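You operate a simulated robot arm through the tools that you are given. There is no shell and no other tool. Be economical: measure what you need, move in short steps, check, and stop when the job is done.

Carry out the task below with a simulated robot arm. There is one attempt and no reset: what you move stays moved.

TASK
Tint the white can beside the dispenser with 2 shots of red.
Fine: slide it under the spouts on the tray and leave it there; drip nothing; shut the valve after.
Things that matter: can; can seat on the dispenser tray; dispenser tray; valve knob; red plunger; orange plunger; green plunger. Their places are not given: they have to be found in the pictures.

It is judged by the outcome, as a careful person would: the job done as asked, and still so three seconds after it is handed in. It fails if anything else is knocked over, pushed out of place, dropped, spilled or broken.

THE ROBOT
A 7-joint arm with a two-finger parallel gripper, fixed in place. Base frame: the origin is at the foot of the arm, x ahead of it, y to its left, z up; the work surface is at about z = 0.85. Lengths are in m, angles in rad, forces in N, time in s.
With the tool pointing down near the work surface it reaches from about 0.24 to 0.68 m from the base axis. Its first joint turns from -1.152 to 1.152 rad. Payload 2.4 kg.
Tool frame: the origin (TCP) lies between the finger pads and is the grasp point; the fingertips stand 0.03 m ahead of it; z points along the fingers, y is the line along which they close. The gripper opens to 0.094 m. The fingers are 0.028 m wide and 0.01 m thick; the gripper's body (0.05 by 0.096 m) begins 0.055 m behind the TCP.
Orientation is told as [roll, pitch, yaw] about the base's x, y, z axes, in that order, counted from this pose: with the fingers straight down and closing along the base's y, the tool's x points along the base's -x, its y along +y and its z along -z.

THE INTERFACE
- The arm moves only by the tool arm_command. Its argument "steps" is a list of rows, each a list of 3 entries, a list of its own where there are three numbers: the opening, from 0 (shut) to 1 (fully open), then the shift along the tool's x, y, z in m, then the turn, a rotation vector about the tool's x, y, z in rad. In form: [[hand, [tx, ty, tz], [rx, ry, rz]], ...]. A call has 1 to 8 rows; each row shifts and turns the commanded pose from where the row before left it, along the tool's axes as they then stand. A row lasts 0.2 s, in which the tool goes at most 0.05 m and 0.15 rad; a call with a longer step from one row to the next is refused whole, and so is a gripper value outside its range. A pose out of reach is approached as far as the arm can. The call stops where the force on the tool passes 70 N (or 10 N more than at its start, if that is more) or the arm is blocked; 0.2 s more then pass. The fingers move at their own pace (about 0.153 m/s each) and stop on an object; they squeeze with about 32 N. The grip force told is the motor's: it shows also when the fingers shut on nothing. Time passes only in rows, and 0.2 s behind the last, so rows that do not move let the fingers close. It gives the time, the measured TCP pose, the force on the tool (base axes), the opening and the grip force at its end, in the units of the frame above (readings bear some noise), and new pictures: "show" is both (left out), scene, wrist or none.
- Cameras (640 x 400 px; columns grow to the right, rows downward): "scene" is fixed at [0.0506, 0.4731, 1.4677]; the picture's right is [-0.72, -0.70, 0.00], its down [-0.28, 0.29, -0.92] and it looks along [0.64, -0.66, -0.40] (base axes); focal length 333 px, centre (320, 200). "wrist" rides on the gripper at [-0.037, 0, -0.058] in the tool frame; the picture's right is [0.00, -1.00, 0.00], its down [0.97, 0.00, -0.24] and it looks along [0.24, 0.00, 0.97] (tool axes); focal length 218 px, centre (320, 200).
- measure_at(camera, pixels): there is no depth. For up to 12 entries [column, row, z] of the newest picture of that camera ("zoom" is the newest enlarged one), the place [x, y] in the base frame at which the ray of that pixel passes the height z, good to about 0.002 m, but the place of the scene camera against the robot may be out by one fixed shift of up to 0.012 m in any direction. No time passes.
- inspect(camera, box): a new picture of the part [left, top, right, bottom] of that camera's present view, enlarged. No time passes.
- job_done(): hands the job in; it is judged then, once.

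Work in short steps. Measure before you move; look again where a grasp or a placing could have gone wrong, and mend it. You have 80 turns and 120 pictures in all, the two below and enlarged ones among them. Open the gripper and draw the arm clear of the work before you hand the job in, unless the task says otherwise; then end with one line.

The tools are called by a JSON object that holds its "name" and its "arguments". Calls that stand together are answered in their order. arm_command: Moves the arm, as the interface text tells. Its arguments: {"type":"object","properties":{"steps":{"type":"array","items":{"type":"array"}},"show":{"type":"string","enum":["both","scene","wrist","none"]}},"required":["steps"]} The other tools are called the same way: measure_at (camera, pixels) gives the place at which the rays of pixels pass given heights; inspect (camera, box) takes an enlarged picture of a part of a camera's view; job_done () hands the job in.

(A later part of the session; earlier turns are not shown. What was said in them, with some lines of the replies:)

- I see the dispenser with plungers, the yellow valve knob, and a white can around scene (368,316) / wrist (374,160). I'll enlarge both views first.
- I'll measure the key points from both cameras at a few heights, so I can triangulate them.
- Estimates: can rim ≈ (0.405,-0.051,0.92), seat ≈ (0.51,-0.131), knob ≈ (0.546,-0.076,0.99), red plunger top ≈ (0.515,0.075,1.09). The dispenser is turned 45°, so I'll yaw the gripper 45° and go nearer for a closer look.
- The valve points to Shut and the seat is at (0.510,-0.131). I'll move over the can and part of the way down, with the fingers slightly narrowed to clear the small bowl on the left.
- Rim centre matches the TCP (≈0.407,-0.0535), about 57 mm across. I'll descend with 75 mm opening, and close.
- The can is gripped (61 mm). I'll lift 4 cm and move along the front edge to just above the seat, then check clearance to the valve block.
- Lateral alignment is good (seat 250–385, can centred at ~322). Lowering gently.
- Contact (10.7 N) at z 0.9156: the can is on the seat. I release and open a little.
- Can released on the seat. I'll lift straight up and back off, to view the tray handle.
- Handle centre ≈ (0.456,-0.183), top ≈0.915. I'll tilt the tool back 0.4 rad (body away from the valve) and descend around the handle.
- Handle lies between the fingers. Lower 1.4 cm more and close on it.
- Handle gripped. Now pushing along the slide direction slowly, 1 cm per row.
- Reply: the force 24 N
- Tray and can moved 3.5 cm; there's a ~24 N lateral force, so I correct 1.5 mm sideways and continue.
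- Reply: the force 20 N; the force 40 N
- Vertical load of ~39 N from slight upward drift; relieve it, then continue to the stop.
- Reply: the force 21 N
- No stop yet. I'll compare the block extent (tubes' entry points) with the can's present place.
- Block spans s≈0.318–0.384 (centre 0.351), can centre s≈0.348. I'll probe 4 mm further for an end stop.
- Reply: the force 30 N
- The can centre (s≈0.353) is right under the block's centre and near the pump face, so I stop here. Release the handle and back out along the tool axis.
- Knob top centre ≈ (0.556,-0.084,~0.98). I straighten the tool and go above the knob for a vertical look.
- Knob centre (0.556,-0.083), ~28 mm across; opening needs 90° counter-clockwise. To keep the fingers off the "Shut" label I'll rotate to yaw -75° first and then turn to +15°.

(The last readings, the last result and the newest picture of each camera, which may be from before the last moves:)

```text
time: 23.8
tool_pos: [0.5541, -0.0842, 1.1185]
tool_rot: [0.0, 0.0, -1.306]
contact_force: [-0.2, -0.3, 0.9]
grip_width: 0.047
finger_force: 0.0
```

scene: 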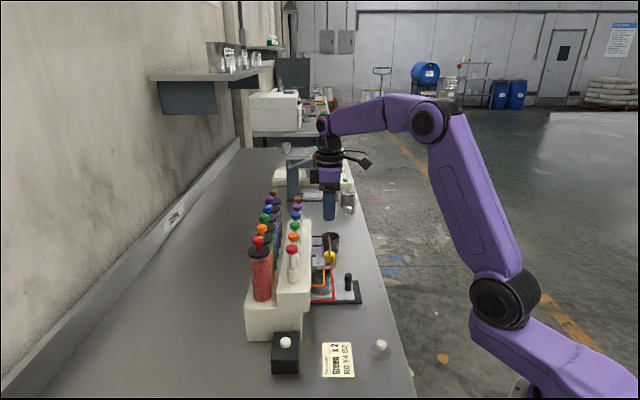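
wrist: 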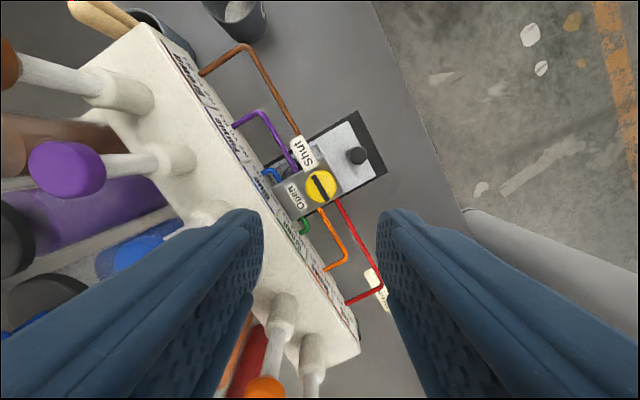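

{"name": "measure_at", "arguments": {"camera": "wrist", "pixels": [[321, 187, 0.98], [321, 187, 0.97]]}}

{"name": "inspect", "arguments": {"camera": "wrist", "box": [260, 120, 380, 230]}}

```text
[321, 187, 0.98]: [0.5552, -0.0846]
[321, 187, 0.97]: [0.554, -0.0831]
```

```text
3.64 times, centred on (320, 175) of wrist
```

zoom: 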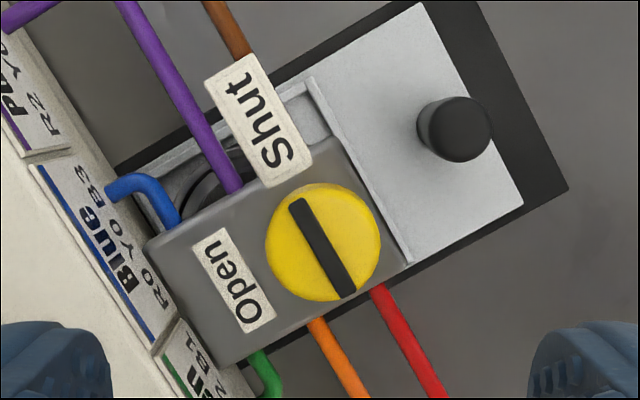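

Descend around the knob carefully.

{"name": "arm_command", "arguments": {"steps": [[0.5, [0, 0.001, 0.04], [0, 0, 0]], [0.5, [0, 0, 0.04], [0, 0, 0]], [0.5, [0, 0, 0.025], [0, 0, 0]], [0.5, [0, 0, 0.008], [0, 0, 0]]]}}

{"name": "inspect", "arguments": {"camera": "scene", "box": [270, 200, 370, 300]}}

```text
time: 24.8
tool_pos: [0.5574, -0.0838, 1.0071]
tool_rot: [0.0, -0.001, -1.302]
contact_force: [-0.6, 0.2, -0.3]
grip_width: 0.0469
finger_force: 0.1
```

scene: 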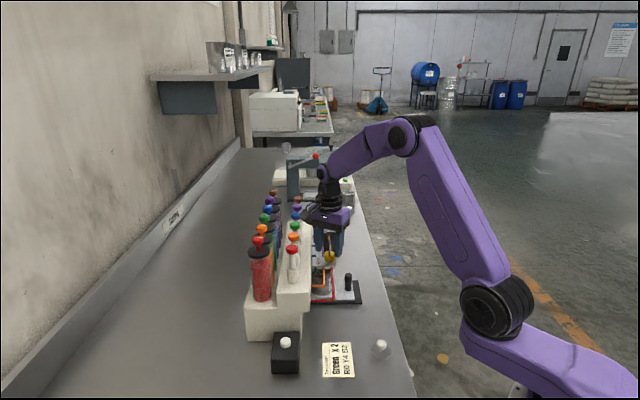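
wrist: 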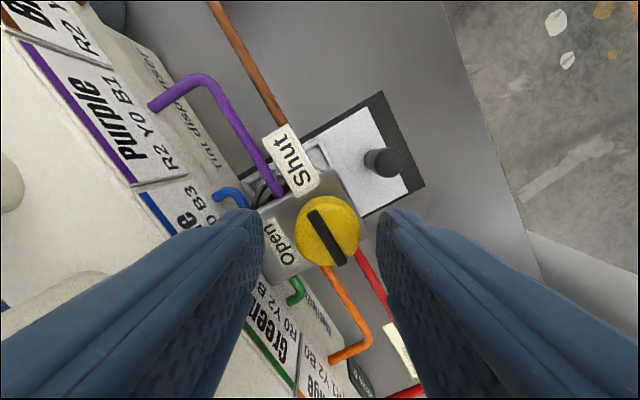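

```text
4.00 times, centred on (320, 250) of scene
```

zoom: 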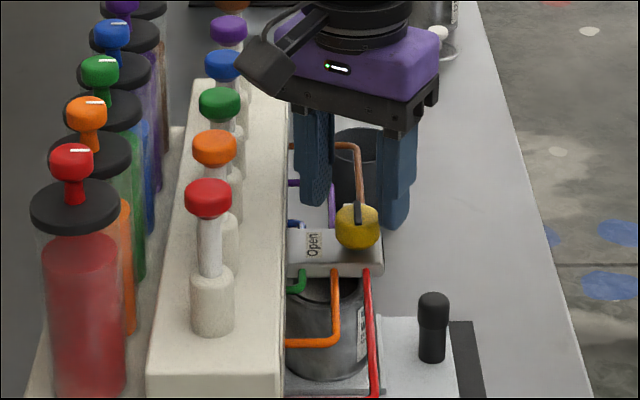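

Tips are now about level with the knob's top. Lower 1 cm in small steps.

{"name": "arm_command", "arguments": {"steps": [[0.5, [0, 0, 0.005], [0, 0, 0]], [0.5, [0, 0, 0.005], [0, 0, 0]], [0.5, [0, 0, 0], [0, 0, 0]]], "show": "none"}}

{"name": "inspect", "arguments": {"camera": "scene", "box": [290, 205, 350, 275]}}

{"name": "inspect", "arguments": {"camera": "wrist", "box": [240, 150, 420, 290]}}

```text
time: 25.6
tool_pos: [0.5566, -0.0822, 0.9964]
tool_rot: [-0.001, -0.001, -1.301]
contact_force: [0.4, -0.5, -1.1]
grip_width: 0.0469
finger_force: 0.1
```

```text
5.71 times, centred on (320, 240) of scene
```

zoom: 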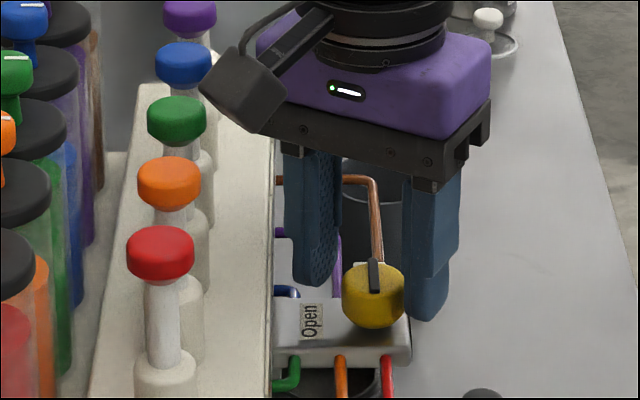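

```text
2.86 times, centred on (330, 220) of wrist
```

zoom: 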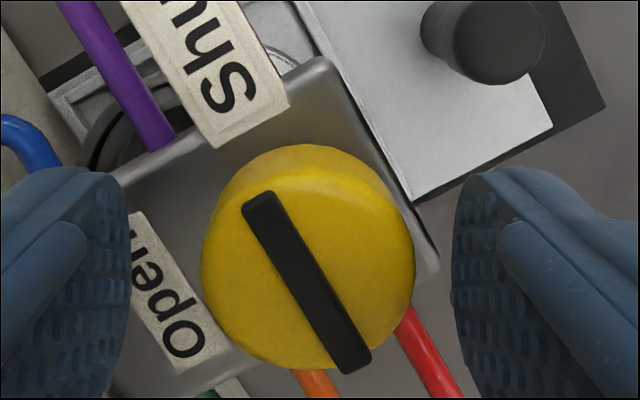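

Fingertips are at about mid-height of the knob. Centre by 2 mm and close.

{"name": "arm_command", "arguments": {"steps": [[0.5, [0, -0.002, 0.001], [0, 0, 0]], [0.3, [0, 0, 0], [0, 0, 0]], [0.2, [0, 0, 0], [0, 0, 0]], [0.2, [0, 0, 0], [0, 0, 0]]], "show": "wrist"}}

```text
time: 26.6
tool_pos: [0.5527, -0.0833, 0.9946]
tool_rot: [-0.002, 0.001, -1.301]
contact_force: [-3.3, -0.2, -0.4]
grip_width: 0.0293
finger_force: 44.9
```

wrist: 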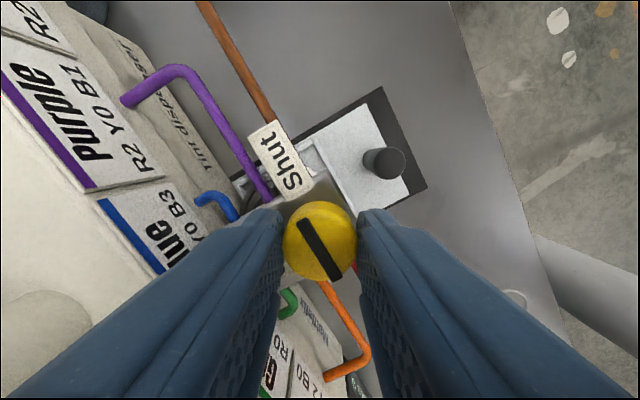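

Knob gripped. Turning counter-clockwise (yaw increasing), a first 0.3 rad to test.

{"name": "arm_command", "arguments": {"steps": [[0.2, [0, 0, 0], [0, 0, -0.1]], [0.2, [0, 0, 0], [0, 0, -0.1]], [0.2, [0, 0, 0], [0, 0, -0.1]], [0.2, [0, 0, 0], [0, 0, 0]]], "show": "wrist"}}

```text
time: 27.6
tool_pos: [0.5548, -0.0835, 0.9961]
tool_rot: [0.0, 0.0, -1.0]
contact_force: [1.7, 3.9, 1.0]
grip_width: 0.0292
finger_force: 44.9
```

wrist: 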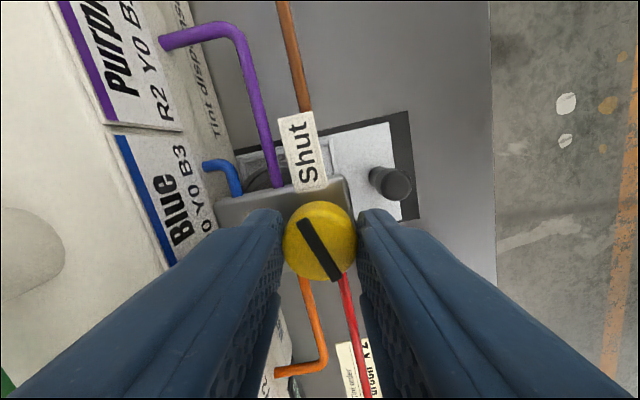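

The knob turns with the hand. Turn the remaining 1.27 rad.

{"name": "arm_command", "arguments": {"steps": [[0.2, [0, 0, 0], [0, 0, -0.14]], [0.2, [0, 0, 0], [0, 0, -0.14]], [0.2, [0, 0, 0], [0, 0, -0.14]], [0.2, [0, 0, 0], [0, 0, -0.14]], [0.2, [0, 0, 0], [0, 0, -0.14]], [0.2, [0, 0, 0], [0, 0, -0.14]], [0.2, [0, 0, 0], [0, 0, -0.14]], [0.2, [0, 0, 0], [0, 0, -0.14]]], "show": "none"}}

{"name": "arm_command", "arguments": {"steps": [[0.2, [0, 0, 0], [0, 0, -0.08]], [0.2, [0, 0, 0], [0, 0, -0.07]], [0.2, [0, 0, 0], [0, 0, 0]]]}}

```text
time: 29.4
tool_pos: [0.5554, -0.083, 0.9956]
tool_rot: [0.0, -0.005, 0.122]
contact_force: [5.5, 11.6, 5.0]
grip_width: 0.0294
finger_force: 45.0
```

```text
time: 30.2
tool_pos: [0.555, -0.0823, 0.995]
tool_rot: [-0.002, -0.003, 0.27]
contact_force: [4.1, 15.0, 7.6]
grip_width: 0.0295
finger_force: 45.0
```

scene: 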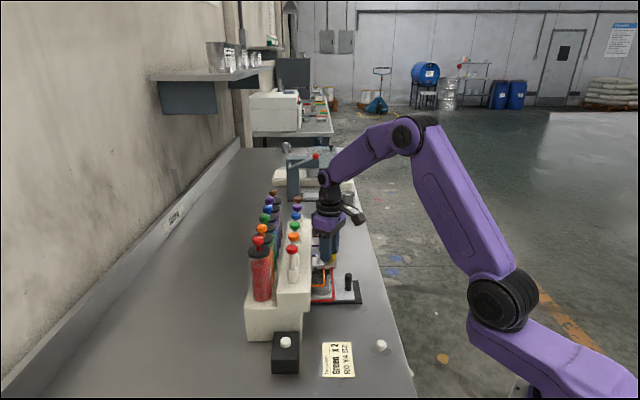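
wrist: 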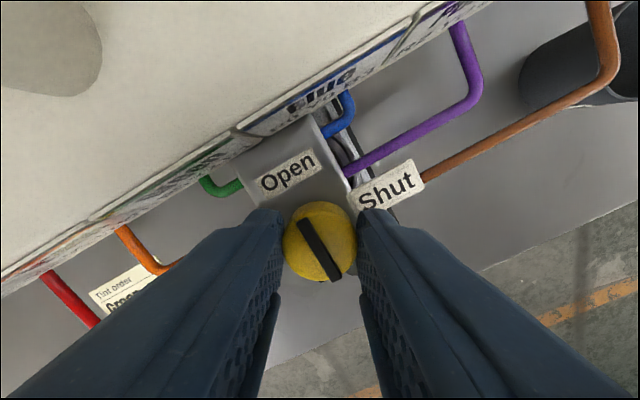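

The bar now points at "Open" (turned 1.57 rad). Release and rise.

{"name": "arm_command", "arguments": {"steps": [[0.4, [0, 0, 0], [0, 0, 0]], [0.5, [0, 0, 0], [0, 0, 0]], [0.5, [0, 0, -0.04], [0, 0, 0]], [0.5, [0, 0, -0.05], [0, 0, 0]], [0.5, [0, 0, -0.05], [0, 0, 0]], [0.5, [0, 0, -0.04], [0, 0, 0]]]}}

{"name": "inspect", "arguments": {"camera": "wrist", "box": [220, 80, 420, 230]}}

```text
time: 31.6
tool_pos: [0.5524, -0.0831, 1.179]
tool_rot: [-0.001, -0.001, 0.269]
contact_force: [-0.1, -0.5, -0.2]
grip_width: 0.0468
finger_force: 0.1
```

scene: 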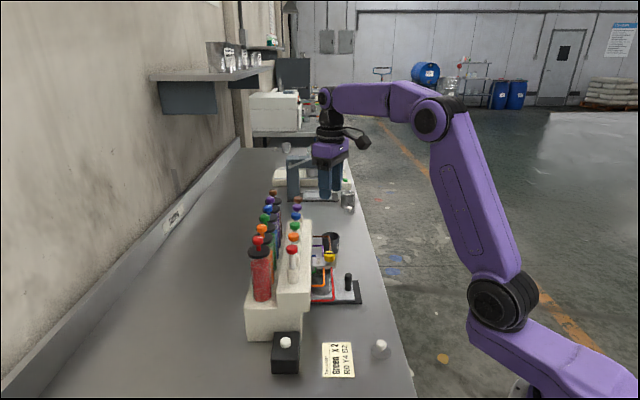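
wrist: 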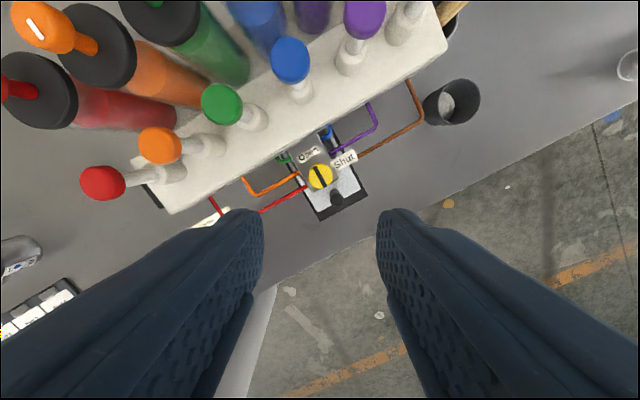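

```text
2.67 times, centred on (320, 155) of wrist
```

zoom: 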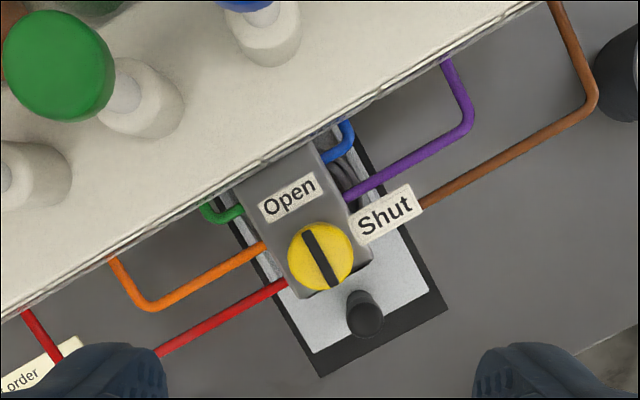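

Valve is open. Now locate the red plunger head (wrist ~(102,183)) precisely.

{"name": "measure_at", "arguments": {"camera": "wrist", "pixels": [[102, 183, 1.09], [102, 183, 1.08], [102, 183, 1.07], [160, 145, 1.09], [160, 145, 1.08], [171, 170, 1.0], [221, 103, 1.09], [290, 60, 1.09], [20, 88, 1.09]]}}

{"name": "measure_at", "arguments": {"camera": "scene", "pixels": [[292, 247, 1.09], [292, 247, 1.08], [292, 247, 1.07], [258, 240, 1.1], [258, 240, 1.07]]}}

{"name": "inspect", "arguments": {"camera": "wrist", "box": [0, 60, 240, 240]}}

```text
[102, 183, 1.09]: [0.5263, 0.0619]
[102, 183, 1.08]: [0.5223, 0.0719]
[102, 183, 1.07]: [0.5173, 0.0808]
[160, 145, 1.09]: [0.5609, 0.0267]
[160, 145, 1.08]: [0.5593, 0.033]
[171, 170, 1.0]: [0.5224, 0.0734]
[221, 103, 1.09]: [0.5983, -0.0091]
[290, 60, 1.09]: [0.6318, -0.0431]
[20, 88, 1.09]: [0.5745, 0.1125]
```

```text
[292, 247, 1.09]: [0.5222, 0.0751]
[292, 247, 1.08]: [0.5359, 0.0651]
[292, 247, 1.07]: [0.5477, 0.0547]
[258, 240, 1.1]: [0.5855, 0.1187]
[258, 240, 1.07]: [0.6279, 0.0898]
```

```text
2.22 times, centred on (120, 150) of wrist
```

zoom: 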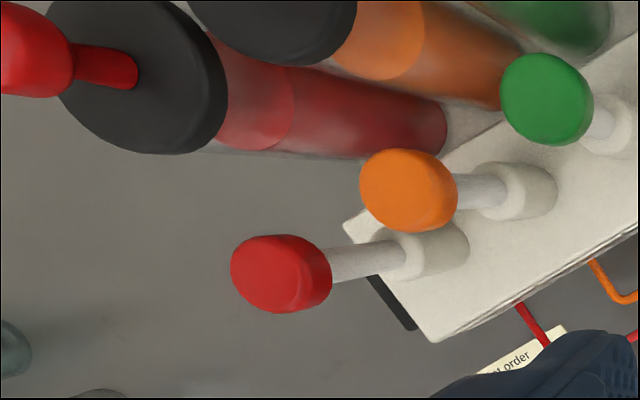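

Red plunger head ≈ (0.524,0.067,1.085), spacing to orange ≈ 5 cm. Close the fingers and move above it.

{"name": "arm_command", "arguments": {"steps": [[0.2, [0, 0, -0.02], [0, 0, 0]], [0.0, [-0.003, 0.038, 0], [0, 0, 0]], [0.0, [-0.003, 0.038, 0], [0, 0, 0]], [0.0, [-0.003, 0.038, 0], [0, 0, 0]], [0.0, [-0.004, 0.038, 0], [0, 0, 0]]]}}

```text
time: 32.8
tool_pos: [0.526, 0.0668, 1.1948]
tool_rot: [0.0, 0.0, 0.269]
contact_force: [0.7, 0.1, -0.9]
grip_width: 0.0001
finger_force: 32.3
```

scene: 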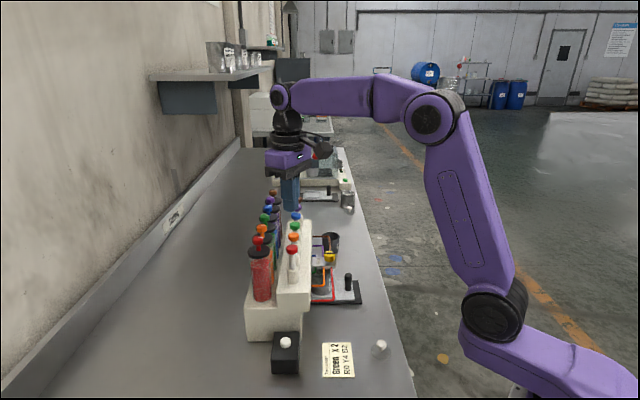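
wrist: 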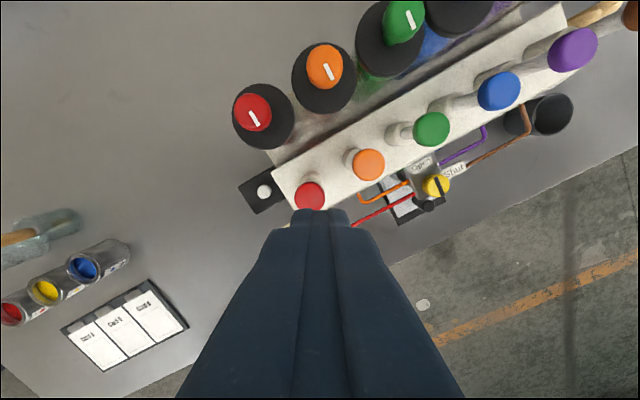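

{"name": "measure_at", "arguments": {"camera": "wrist", "pixels": [[309, 196, 1.09], [309, 196, 1.08], [368, 165, 1.09], [431, 129, 1.09], [498, 91, 1.09], [253, 112, 1.1]]}}

{"name": "inspect", "arguments": {"camera": "wrist", "box": [250, 130, 390, 240]}}

{"name": "inspect", "arguments": {"camera": "scene", "box": [230, 130, 340, 320]}}

```text
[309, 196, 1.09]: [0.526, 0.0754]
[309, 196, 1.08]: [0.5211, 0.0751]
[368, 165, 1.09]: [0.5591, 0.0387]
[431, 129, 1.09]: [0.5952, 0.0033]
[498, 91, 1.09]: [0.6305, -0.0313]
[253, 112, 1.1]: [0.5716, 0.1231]
```

```text
3.64 times, centred on (320, 185) of wrist
```

zoom: 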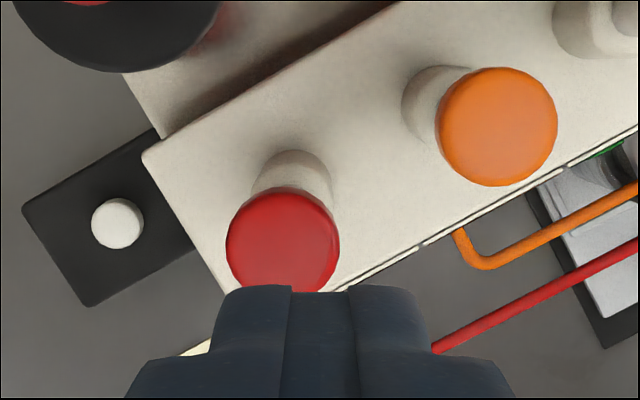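

```text
2.11 times, centred on (285, 225) of scene
```

zoom: 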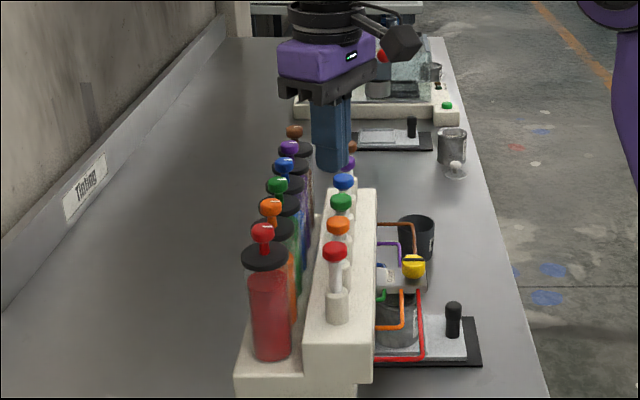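

Combining both views puts the red head at ≈(0.5205,0.075), top ≈1.08. Centre over it and descend to just above.

{"name": "arm_command", "arguments": {"steps": [[0.0, [0.0031, 0.0094, 0], [0, 0, 0]], [0.0, [0, 0, 0.035], [0, 0, 0]], [0.0, [0, 0, 0.03], [0, 0, 0]], [0.0, [0, 0, 0], [0, 0, 0]]]}}

{"name": "inspect", "arguments": {"camera": "scene", "box": [250, 190, 340, 290]}}

{"name": "inspect", "arguments": {"camera": "wrist", "box": [230, 120, 410, 260]}}

```text
time: 33.8
tool_pos: [0.5192, 0.0752, 1.1302]
tool_rot: [0.0, 0.0, 0.27]
contact_force: [0.1, -0.6, -0.6]
grip_width: 0.0
finger_force: 32.0
```

scene: 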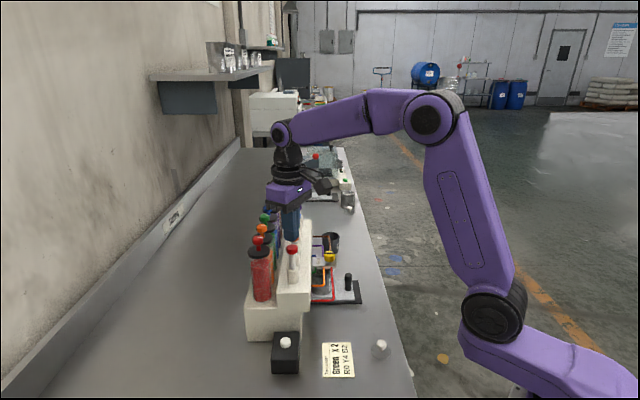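
wrist: 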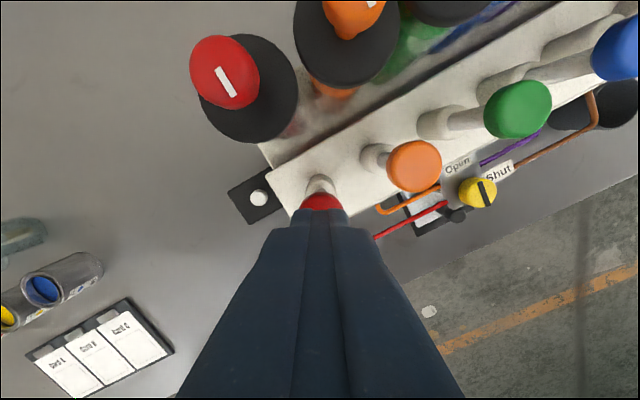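

```text
4.00 times, centred on (295, 240) of scene
```

zoom: 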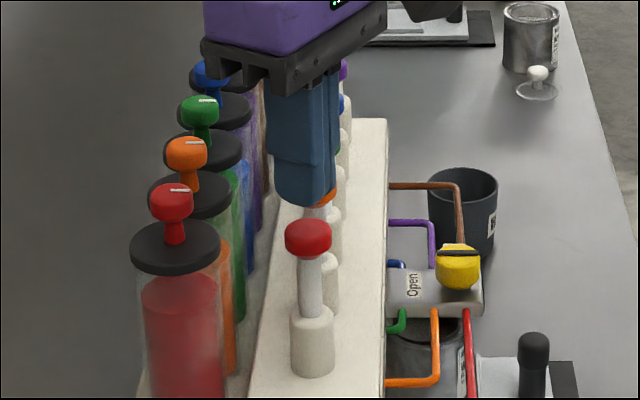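

```text
2.86 times, centred on (320, 190) of wrist
```

zoom: 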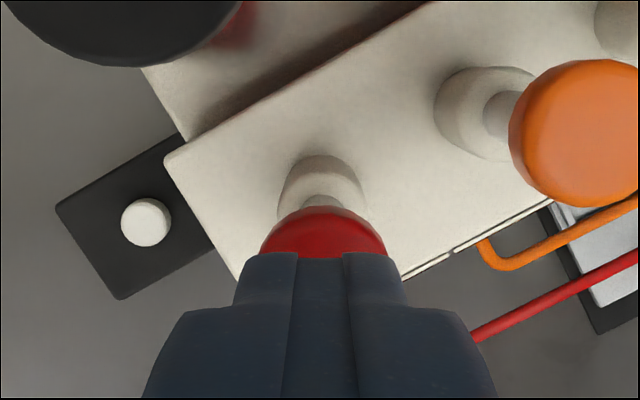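

Laterally centred; head is ~3 mm toward tool -x. Correct and press slowly, watching the force.

{"name": "arm_command", "arguments": {"steps": [[0.0, [-0.003, 0, 0.01], [0, 0, 0]], [0.0, [0, 0, 0.006], [0, 0, 0]], [0.0, [0, 0, 0.004], [0, 0, 0]], [0.0, [0, 0, 0], [0, 0, 0]]], "show": "none"}}

{"name": "inspect", "arguments": {"camera": "scene", "box": [250, 190, 340, 290]}}

```text
time: 34.8
tool_pos: [0.5239, 0.0771, 1.1103]
tool_rot: [0.001, 0.0, 0.271]
contact_force: [0.2, 0.2, 1.7]
grip_width: 0.0
finger_force: 32.1
```

```text
4.00 times, centred on (295, 240) of scene
```

zoom: 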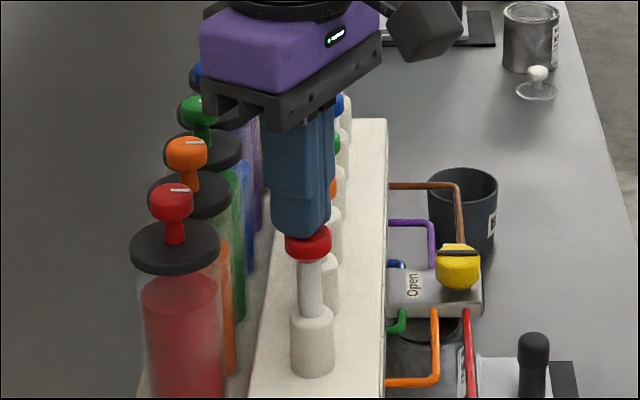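

Just touching. Scene shows the fingers ~3 mm to the dispenser-back side; shift a bit and begin the first press.

{"name": "arm_command", "arguments": {"steps": [[0.0, [0.0022, -0.0012, -0.003], [0, 0, 0]], [0.0, [0, 0, 0.005], [0, 0, 0]], [0.0, [0, 0, 0.005], [0, 0, 0]], [0.0, [0, 0, 0.003], [0, 0, 0]]], "show": "none"}}

{"name": "inspect", "arguments": {"camera": "scene", "box": [250, 190, 340, 290]}}

```text
time: 35.8
tool_pos: [0.5225, 0.074, 1.0999]
tool_rot: [0.0, -0.001, 0.268]
contact_force: [-2.1, 1.3, 2.7]
grip_width: 0.0
finger_force: 31.8
```

```text
4.00 times, centred on (295, 240) of scene
```

zoom: 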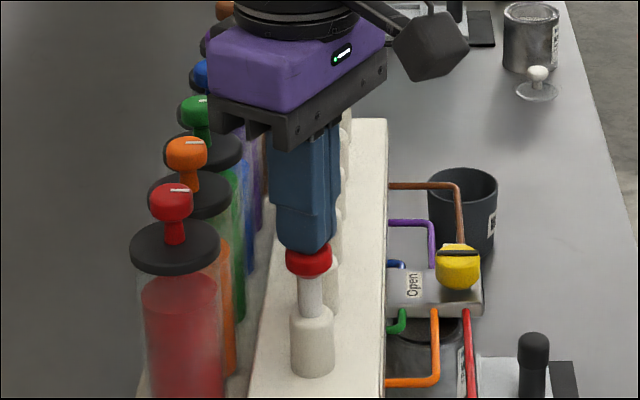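

The plunger is going down with light force. Continue to the bottom.

{"name": "arm_command", "arguments": {"steps": [[0.0, [0, 0, 0.005], [0, 0, 0]], [0.0, [0, 0, 0.005], [0, 0, 0]], [0.0, [0, 0, 0], [0, 0, 0]]], "show": "none"}}

{"name": "inspect", "arguments": {"camera": "scene", "box": [250, 190, 340, 290]}}

```text
time: 36.6
tool_pos: [0.5219, 0.0737, 1.0914]
tool_rot: [-0.001, -0.003, 0.268]
contact_force: [-3.4, 0.0, 15.3]
grip_width: 0.0002
finger_force: 31.9
```

```text
4.00 times, centred on (295, 240) of scene
```

zoom: 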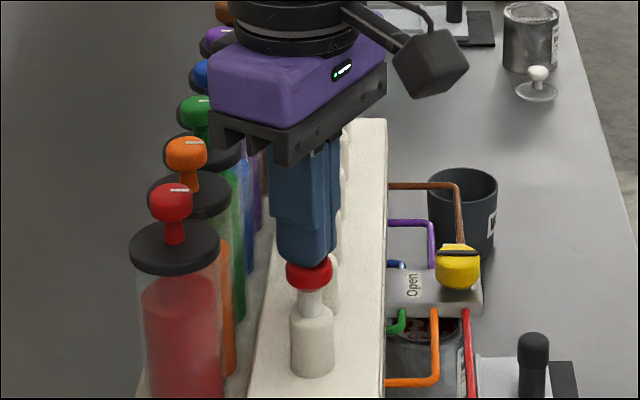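

Force rises (15 N) and red shows in the can: near the stroke's end. One tiny further push to confirm the stop, then release fully.

{"name": "arm_command", "arguments": {"steps": [[0.0, [0, 0, 0.003], [0, 0, 0]], [0.0, [0, 0, 0], [0, 0, 0]]], "show": "none"}}

{"name": "arm_command", "arguments": {"steps": [[0.0, [0, 0, -0.01], [0, 0, 0]], [0.0, [0, 0, -0.015], [0, 0, 0]], [0.0, [0, 0, -0.01], [0, 0, 0]], [0.0, [0, 0, 0], [0, 0, 0]], [0.0, [0, 0, 0], [0, 0, 0]]], "show": "none"}}

{"name": "inspect", "arguments": {"camera": "scene", "box": [250, 190, 370, 310]}}

```text
time: 37.2
tool_pos: [0.5215, 0.0735, 1.0912]
tool_rot: [-0.002, -0.004, 0.268]
contact_force: [-8.0, -4.1, 40.2]
grip_width: 0.0002
finger_force: 32.2
```

```text
time: 38.4
tool_pos: [0.5219, 0.0751, 1.1214]
tool_rot: [-0.002, -0.002, 0.268]
contact_force: [-0.4, 0.0, 1.5]
grip_width: 0.0
finger_force: 31.6
```

```text
3.33 times, centred on (310, 250) of scene
```

zoom: 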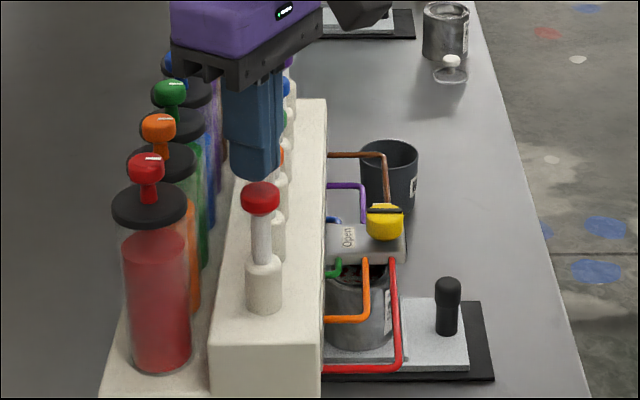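

Hard stop at z≈1.091 confirmed; the plunger sprang back up. Second press the same way.

{"name": "arm_command", "arguments": {"steps": [[0.0, [0, 0, 0.01], [0, 0, 0]], [0.0, [0, 0, 0.005], [0, 0, 0]], [0.0, [0, 0, 0.005], [0, 0, 0]], [0.0, [0, 0, 0.005], [0, 0, 0]], [0.0, [0, 0, 0.005], [0, 0, 0]], [0.0, [0, 0, 0.003], [0, 0, 0]], [0.0, [0, 0, 0], [0, 0, 0]]], "show": "none"}}

{"name": "inspect", "arguments": {"camera": "scene", "box": [250, 190, 370, 310]}}

```text
time: 40.0
tool_pos: [0.5231, 0.0738, 1.0913]
tool_rot: [0.001, -0.005, 0.269]
contact_force: [1.2, 4.7, 26.5]
grip_width: 0.0003
finger_force: 31.8
```

```text
3.33 times, centred on (310, 250) of scene
```

zoom: 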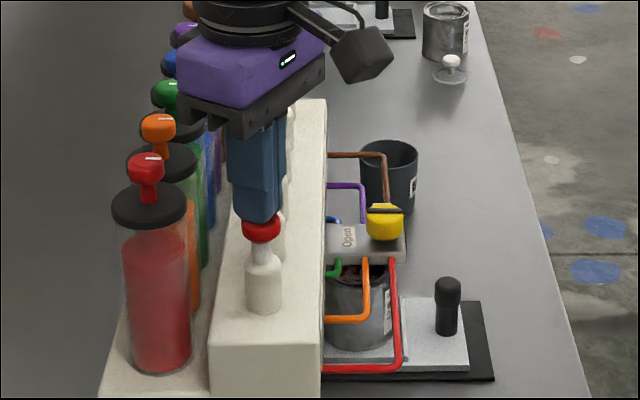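

Second stroke bottomed. Lift straight off, and travel back above the knob.

{"name": "arm_command", "arguments": {"steps": [[0.0, [0, 0, -0.015], [0, 0, 0]], [0.0, [0, 0, -0.04], [0, 0, 0]], [0.0, [0, 0, -0.045], [0, 0, 0]], [0.0, [0.0026, -0.0402, 0], [0, 0, 0]], [0.2, [0.0026, -0.0402, 0], [0, 0, 0]], [0.5, [0.0026, -0.0402, 0], [0, 0, 0]], [0.5, [0.0026, -0.0402, 0], [0, 0, 0]], [0.5, [0, 0, 0], [0, 0, 0]]]}}

{"name": "inspect", "arguments": {"camera": "wrist", "box": [240, 110, 400, 240]}}

```text
time: 41.8
tool_pos: [0.5553, -0.0838, 1.19]
tool_rot: [0.0, 0.001, 0.269]
contact_force: [-0.9, -0.9, -0.4]
grip_width: 0.047
finger_force: 0.0
```

scene: 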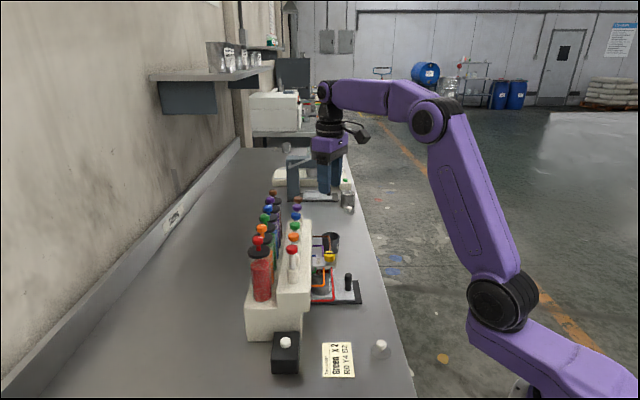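
wrist: 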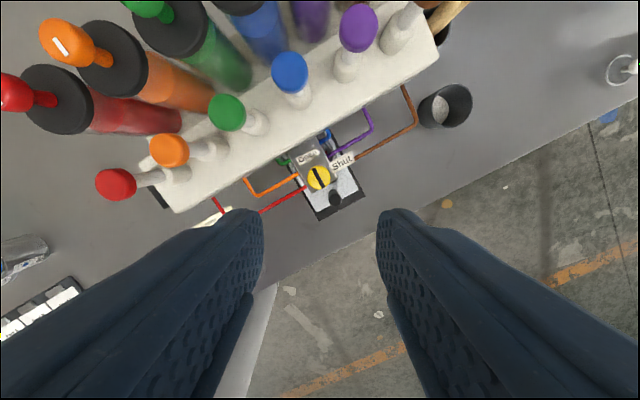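

```text
3.08 times, centred on (320, 175) of wrist
```

zoom: 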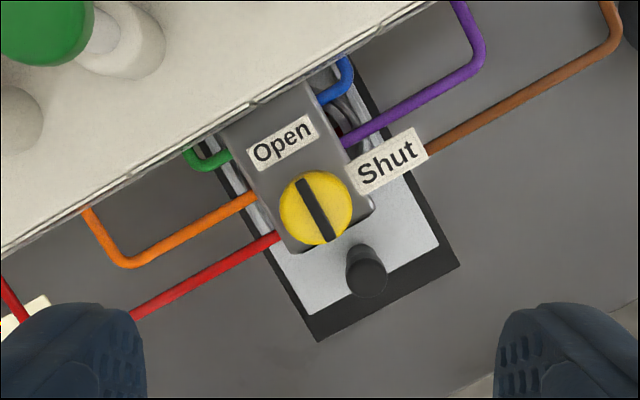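

Over the knob again at the same pose as when I left it. Descend and grip.

{"name": "arm_command", "arguments": {"steps": [[0.5, [0, 0, 0.05], [0, 0, 0]], [0.5, [0, 0, 0.05], [0, 0, 0]], [0.5, [0, 0, 0.05], [0, 0, 0]], [0.5, [0, 0, 0.03], [0, 0, 0]], [0.5, [0, 0, 0.014], [0, 0, 0]], [0.3, [0, 0, 0], [0, 0, 0]], [0.2, [0, 0, 0], [0, 0, 0]], [0.2, [0, 0, 0], [0, 0, 0]]], "show": "wrist"}}

```text
time: 43.6
tool_pos: [0.5532, -0.0831, 0.9948]
tool_rot: [0.003, -0.001, 0.271]
contact_force: [-4.3, 13.3, -2.5]
grip_width: 0.0289
finger_force: 44.6
```

wrist: 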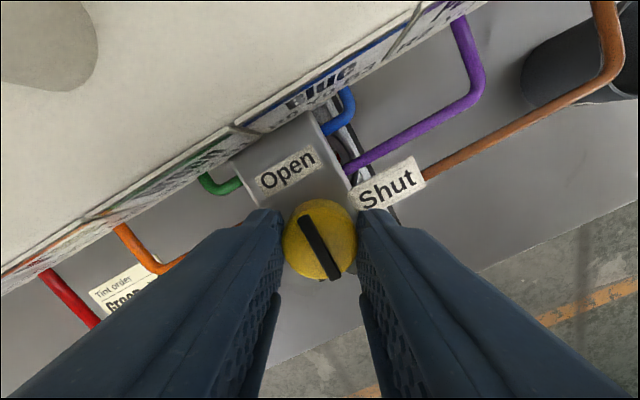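

Gripped. Turn clockwise 1.57 rad back to Shut (plus a hair to take up slack).

{"name": "arm_command", "arguments": {"steps": [[0.2, [0, 0, 0], [0, 0, 0.14]], [0.2, [0, 0, 0], [0, 0, 0.14]], [0.2, [0, 0, 0], [0, 0, 0.14]], [0.2, [0, 0, 0], [0, 0, 0.14]], [0.2, [0, 0, 0], [0, 0, 0.14]], [0.2, [0, 0, 0], [0, 0, 0.14]], [0.2, [0, 0, 0], [0, 0, 0.14]], [0.2, [0, 0, 0], [0, 0, 0.14]]], "show": "none"}}

{"name": "arm_command", "arguments": {"steps": [[0.2, [0, 0, 0], [0, 0, 0.14]], [0.2, [0, 0, 0], [0, 0, 0.14]], [0.2, [0, 0, 0], [0, 0, 0.14]], [0.2, [0, 0, 0], [0, 0, 0.045]], [0.2, [0, 0, 0], [0, 0, 0]]], "show": "wrist"}}

```text
time: 45.4
tool_pos: [0.5541, -0.0831, 0.9945]
tool_rot: [0.0, 0.003, -0.853]
contact_force: [-5.1, 19.9, -14.4]
grip_width: 0.0291
finger_force: 45.7
```

```text
time: 46.6
tool_pos: [0.5536, -0.0838, 0.9943]
tool_rot: [-0.001, 0.002, -1.317]
contact_force: [-6.4, 16.6, -16.8]
grip_width: 0.0293
finger_force: 44.7
```

wrist: 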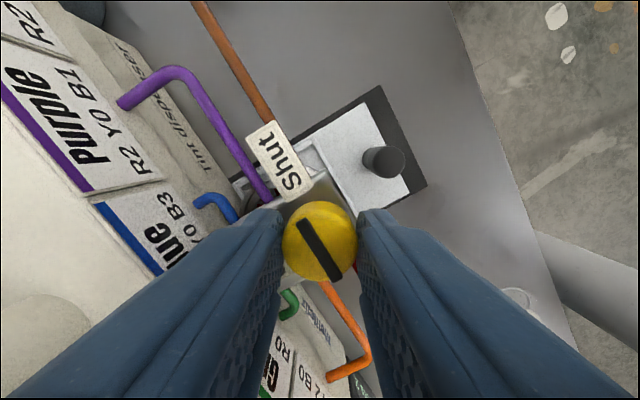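

The bar is back in line with Shut. Release, rise and check.

{"name": "arm_command", "arguments": {"steps": [[0.4, [0, 0, 0], [0, 0, 0]], [0.5, [0, 0, 0], [0, 0, 0]], [0.5, [0, 0, -0.04], [0, 0, 0]], [0.5, [0, 0, -0.05], [0, 0, 0]], [0.5, [0, 0, -0.05], [0, 0, 0]], [0.5, [0, 0, -0.05], [0, 0, 0]]]}}

{"name": "inspect", "arguments": {"camera": "wrist", "box": [250, 110, 390, 230]}}

{"name": "inspect", "arguments": {"camera": "scene", "box": [240, 200, 400, 330]}}

```text
time: 48.0
tool_pos: [0.5508, -0.0851, 1.1877]
tool_rot: [-0.001, 0.001, -1.316]
contact_force: [-0.1, -0.3, 1.1]
grip_width: 0.0468
finger_force: 0.0
```

scene: 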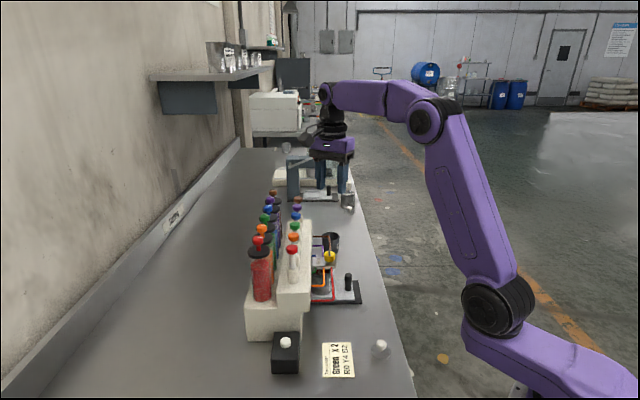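
wrist: 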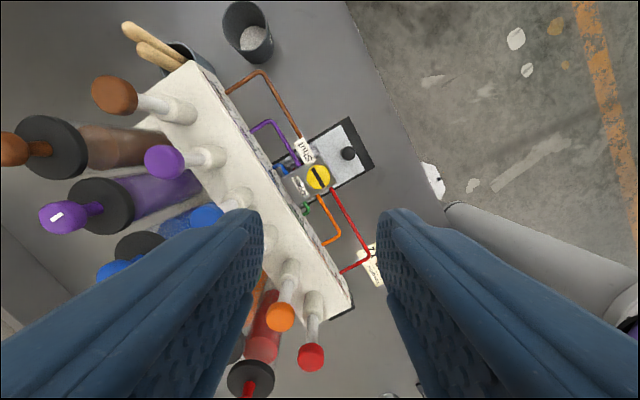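

```text
3.33 times, centred on (320, 170) of wrist
```

zoom: 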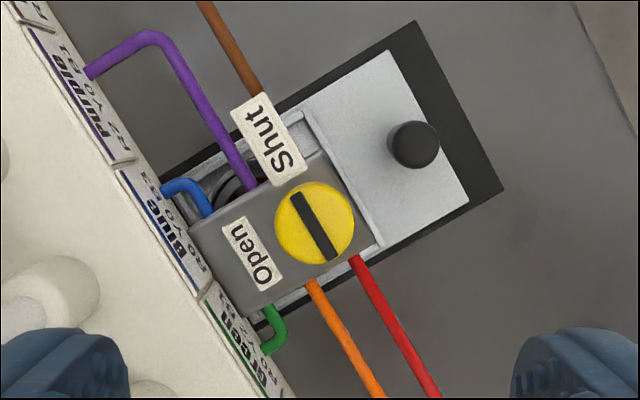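

```text
3.08 times, centred on (320, 265) of scene
```

zoom: 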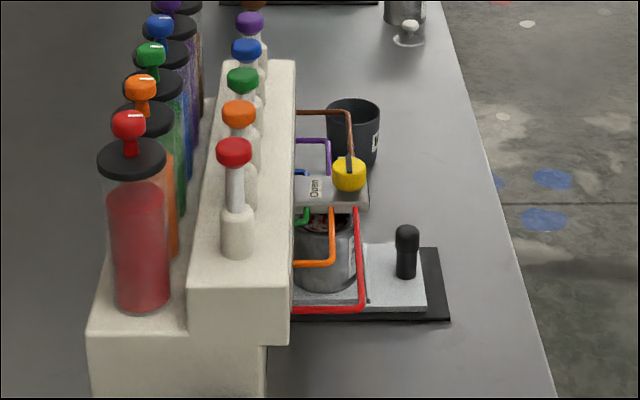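

Valve shut, can under the spouts with red in it, nothing spilled. Open the gripper and draw the arm clear.

{"name": "arm_command", "arguments": {"steps": [[0.5, [0, 0, -0.045], [0, 0, 0]], [1, [0, -0.045, 0], [0, 0, 0]], [1, [0, -0.045, 0], [0, 0, 0]], [1, [0, -0.045, 0], [0, 0, 0]], [1, [0, 0, 0], [0, 0, 0]]]}}

{"name": "inspect", "arguments": {"camera": "scene", "box": [290, 220, 380, 310]}}

```text
time: 49.2
tool_pos: [0.4229, -0.1208, 1.2299]
tool_rot: [0.0, 0.001, -1.316]
contact_force: [-0.3, 0.0, -0.2]
grip_width: 0.0939
finger_force: 0.0
```

scene: 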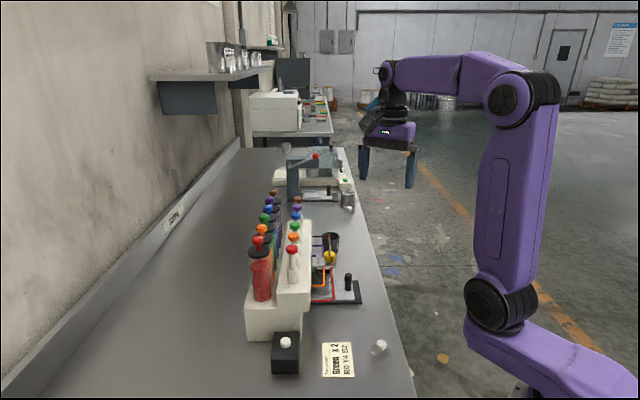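
wrist: 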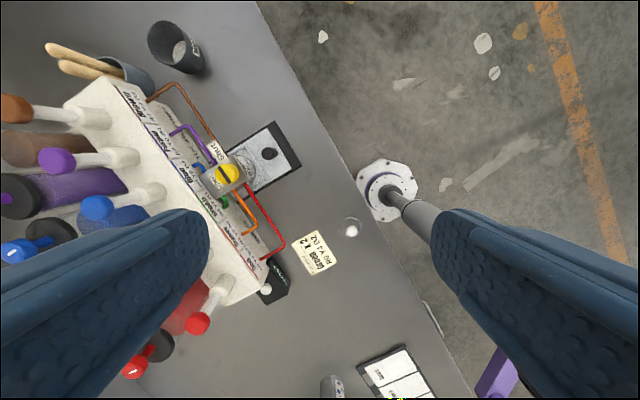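

```text
4.44 times, centred on (335, 265) of scene
```

zoom: 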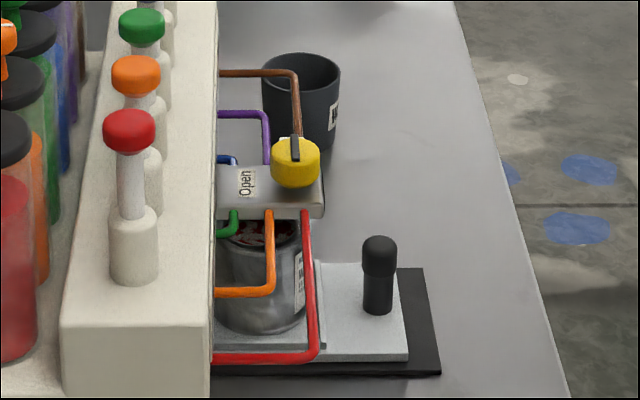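

All is in order; handing in.

{"name": "job_done", "arguments": {}}

```text
The job is handed in.
```

The white can is on the tray under the spouts with two shots of red in it; the valve is shut, I saw no drips, and the arm is clear. I followed your request for red; the order card on the bench says Green x 2.
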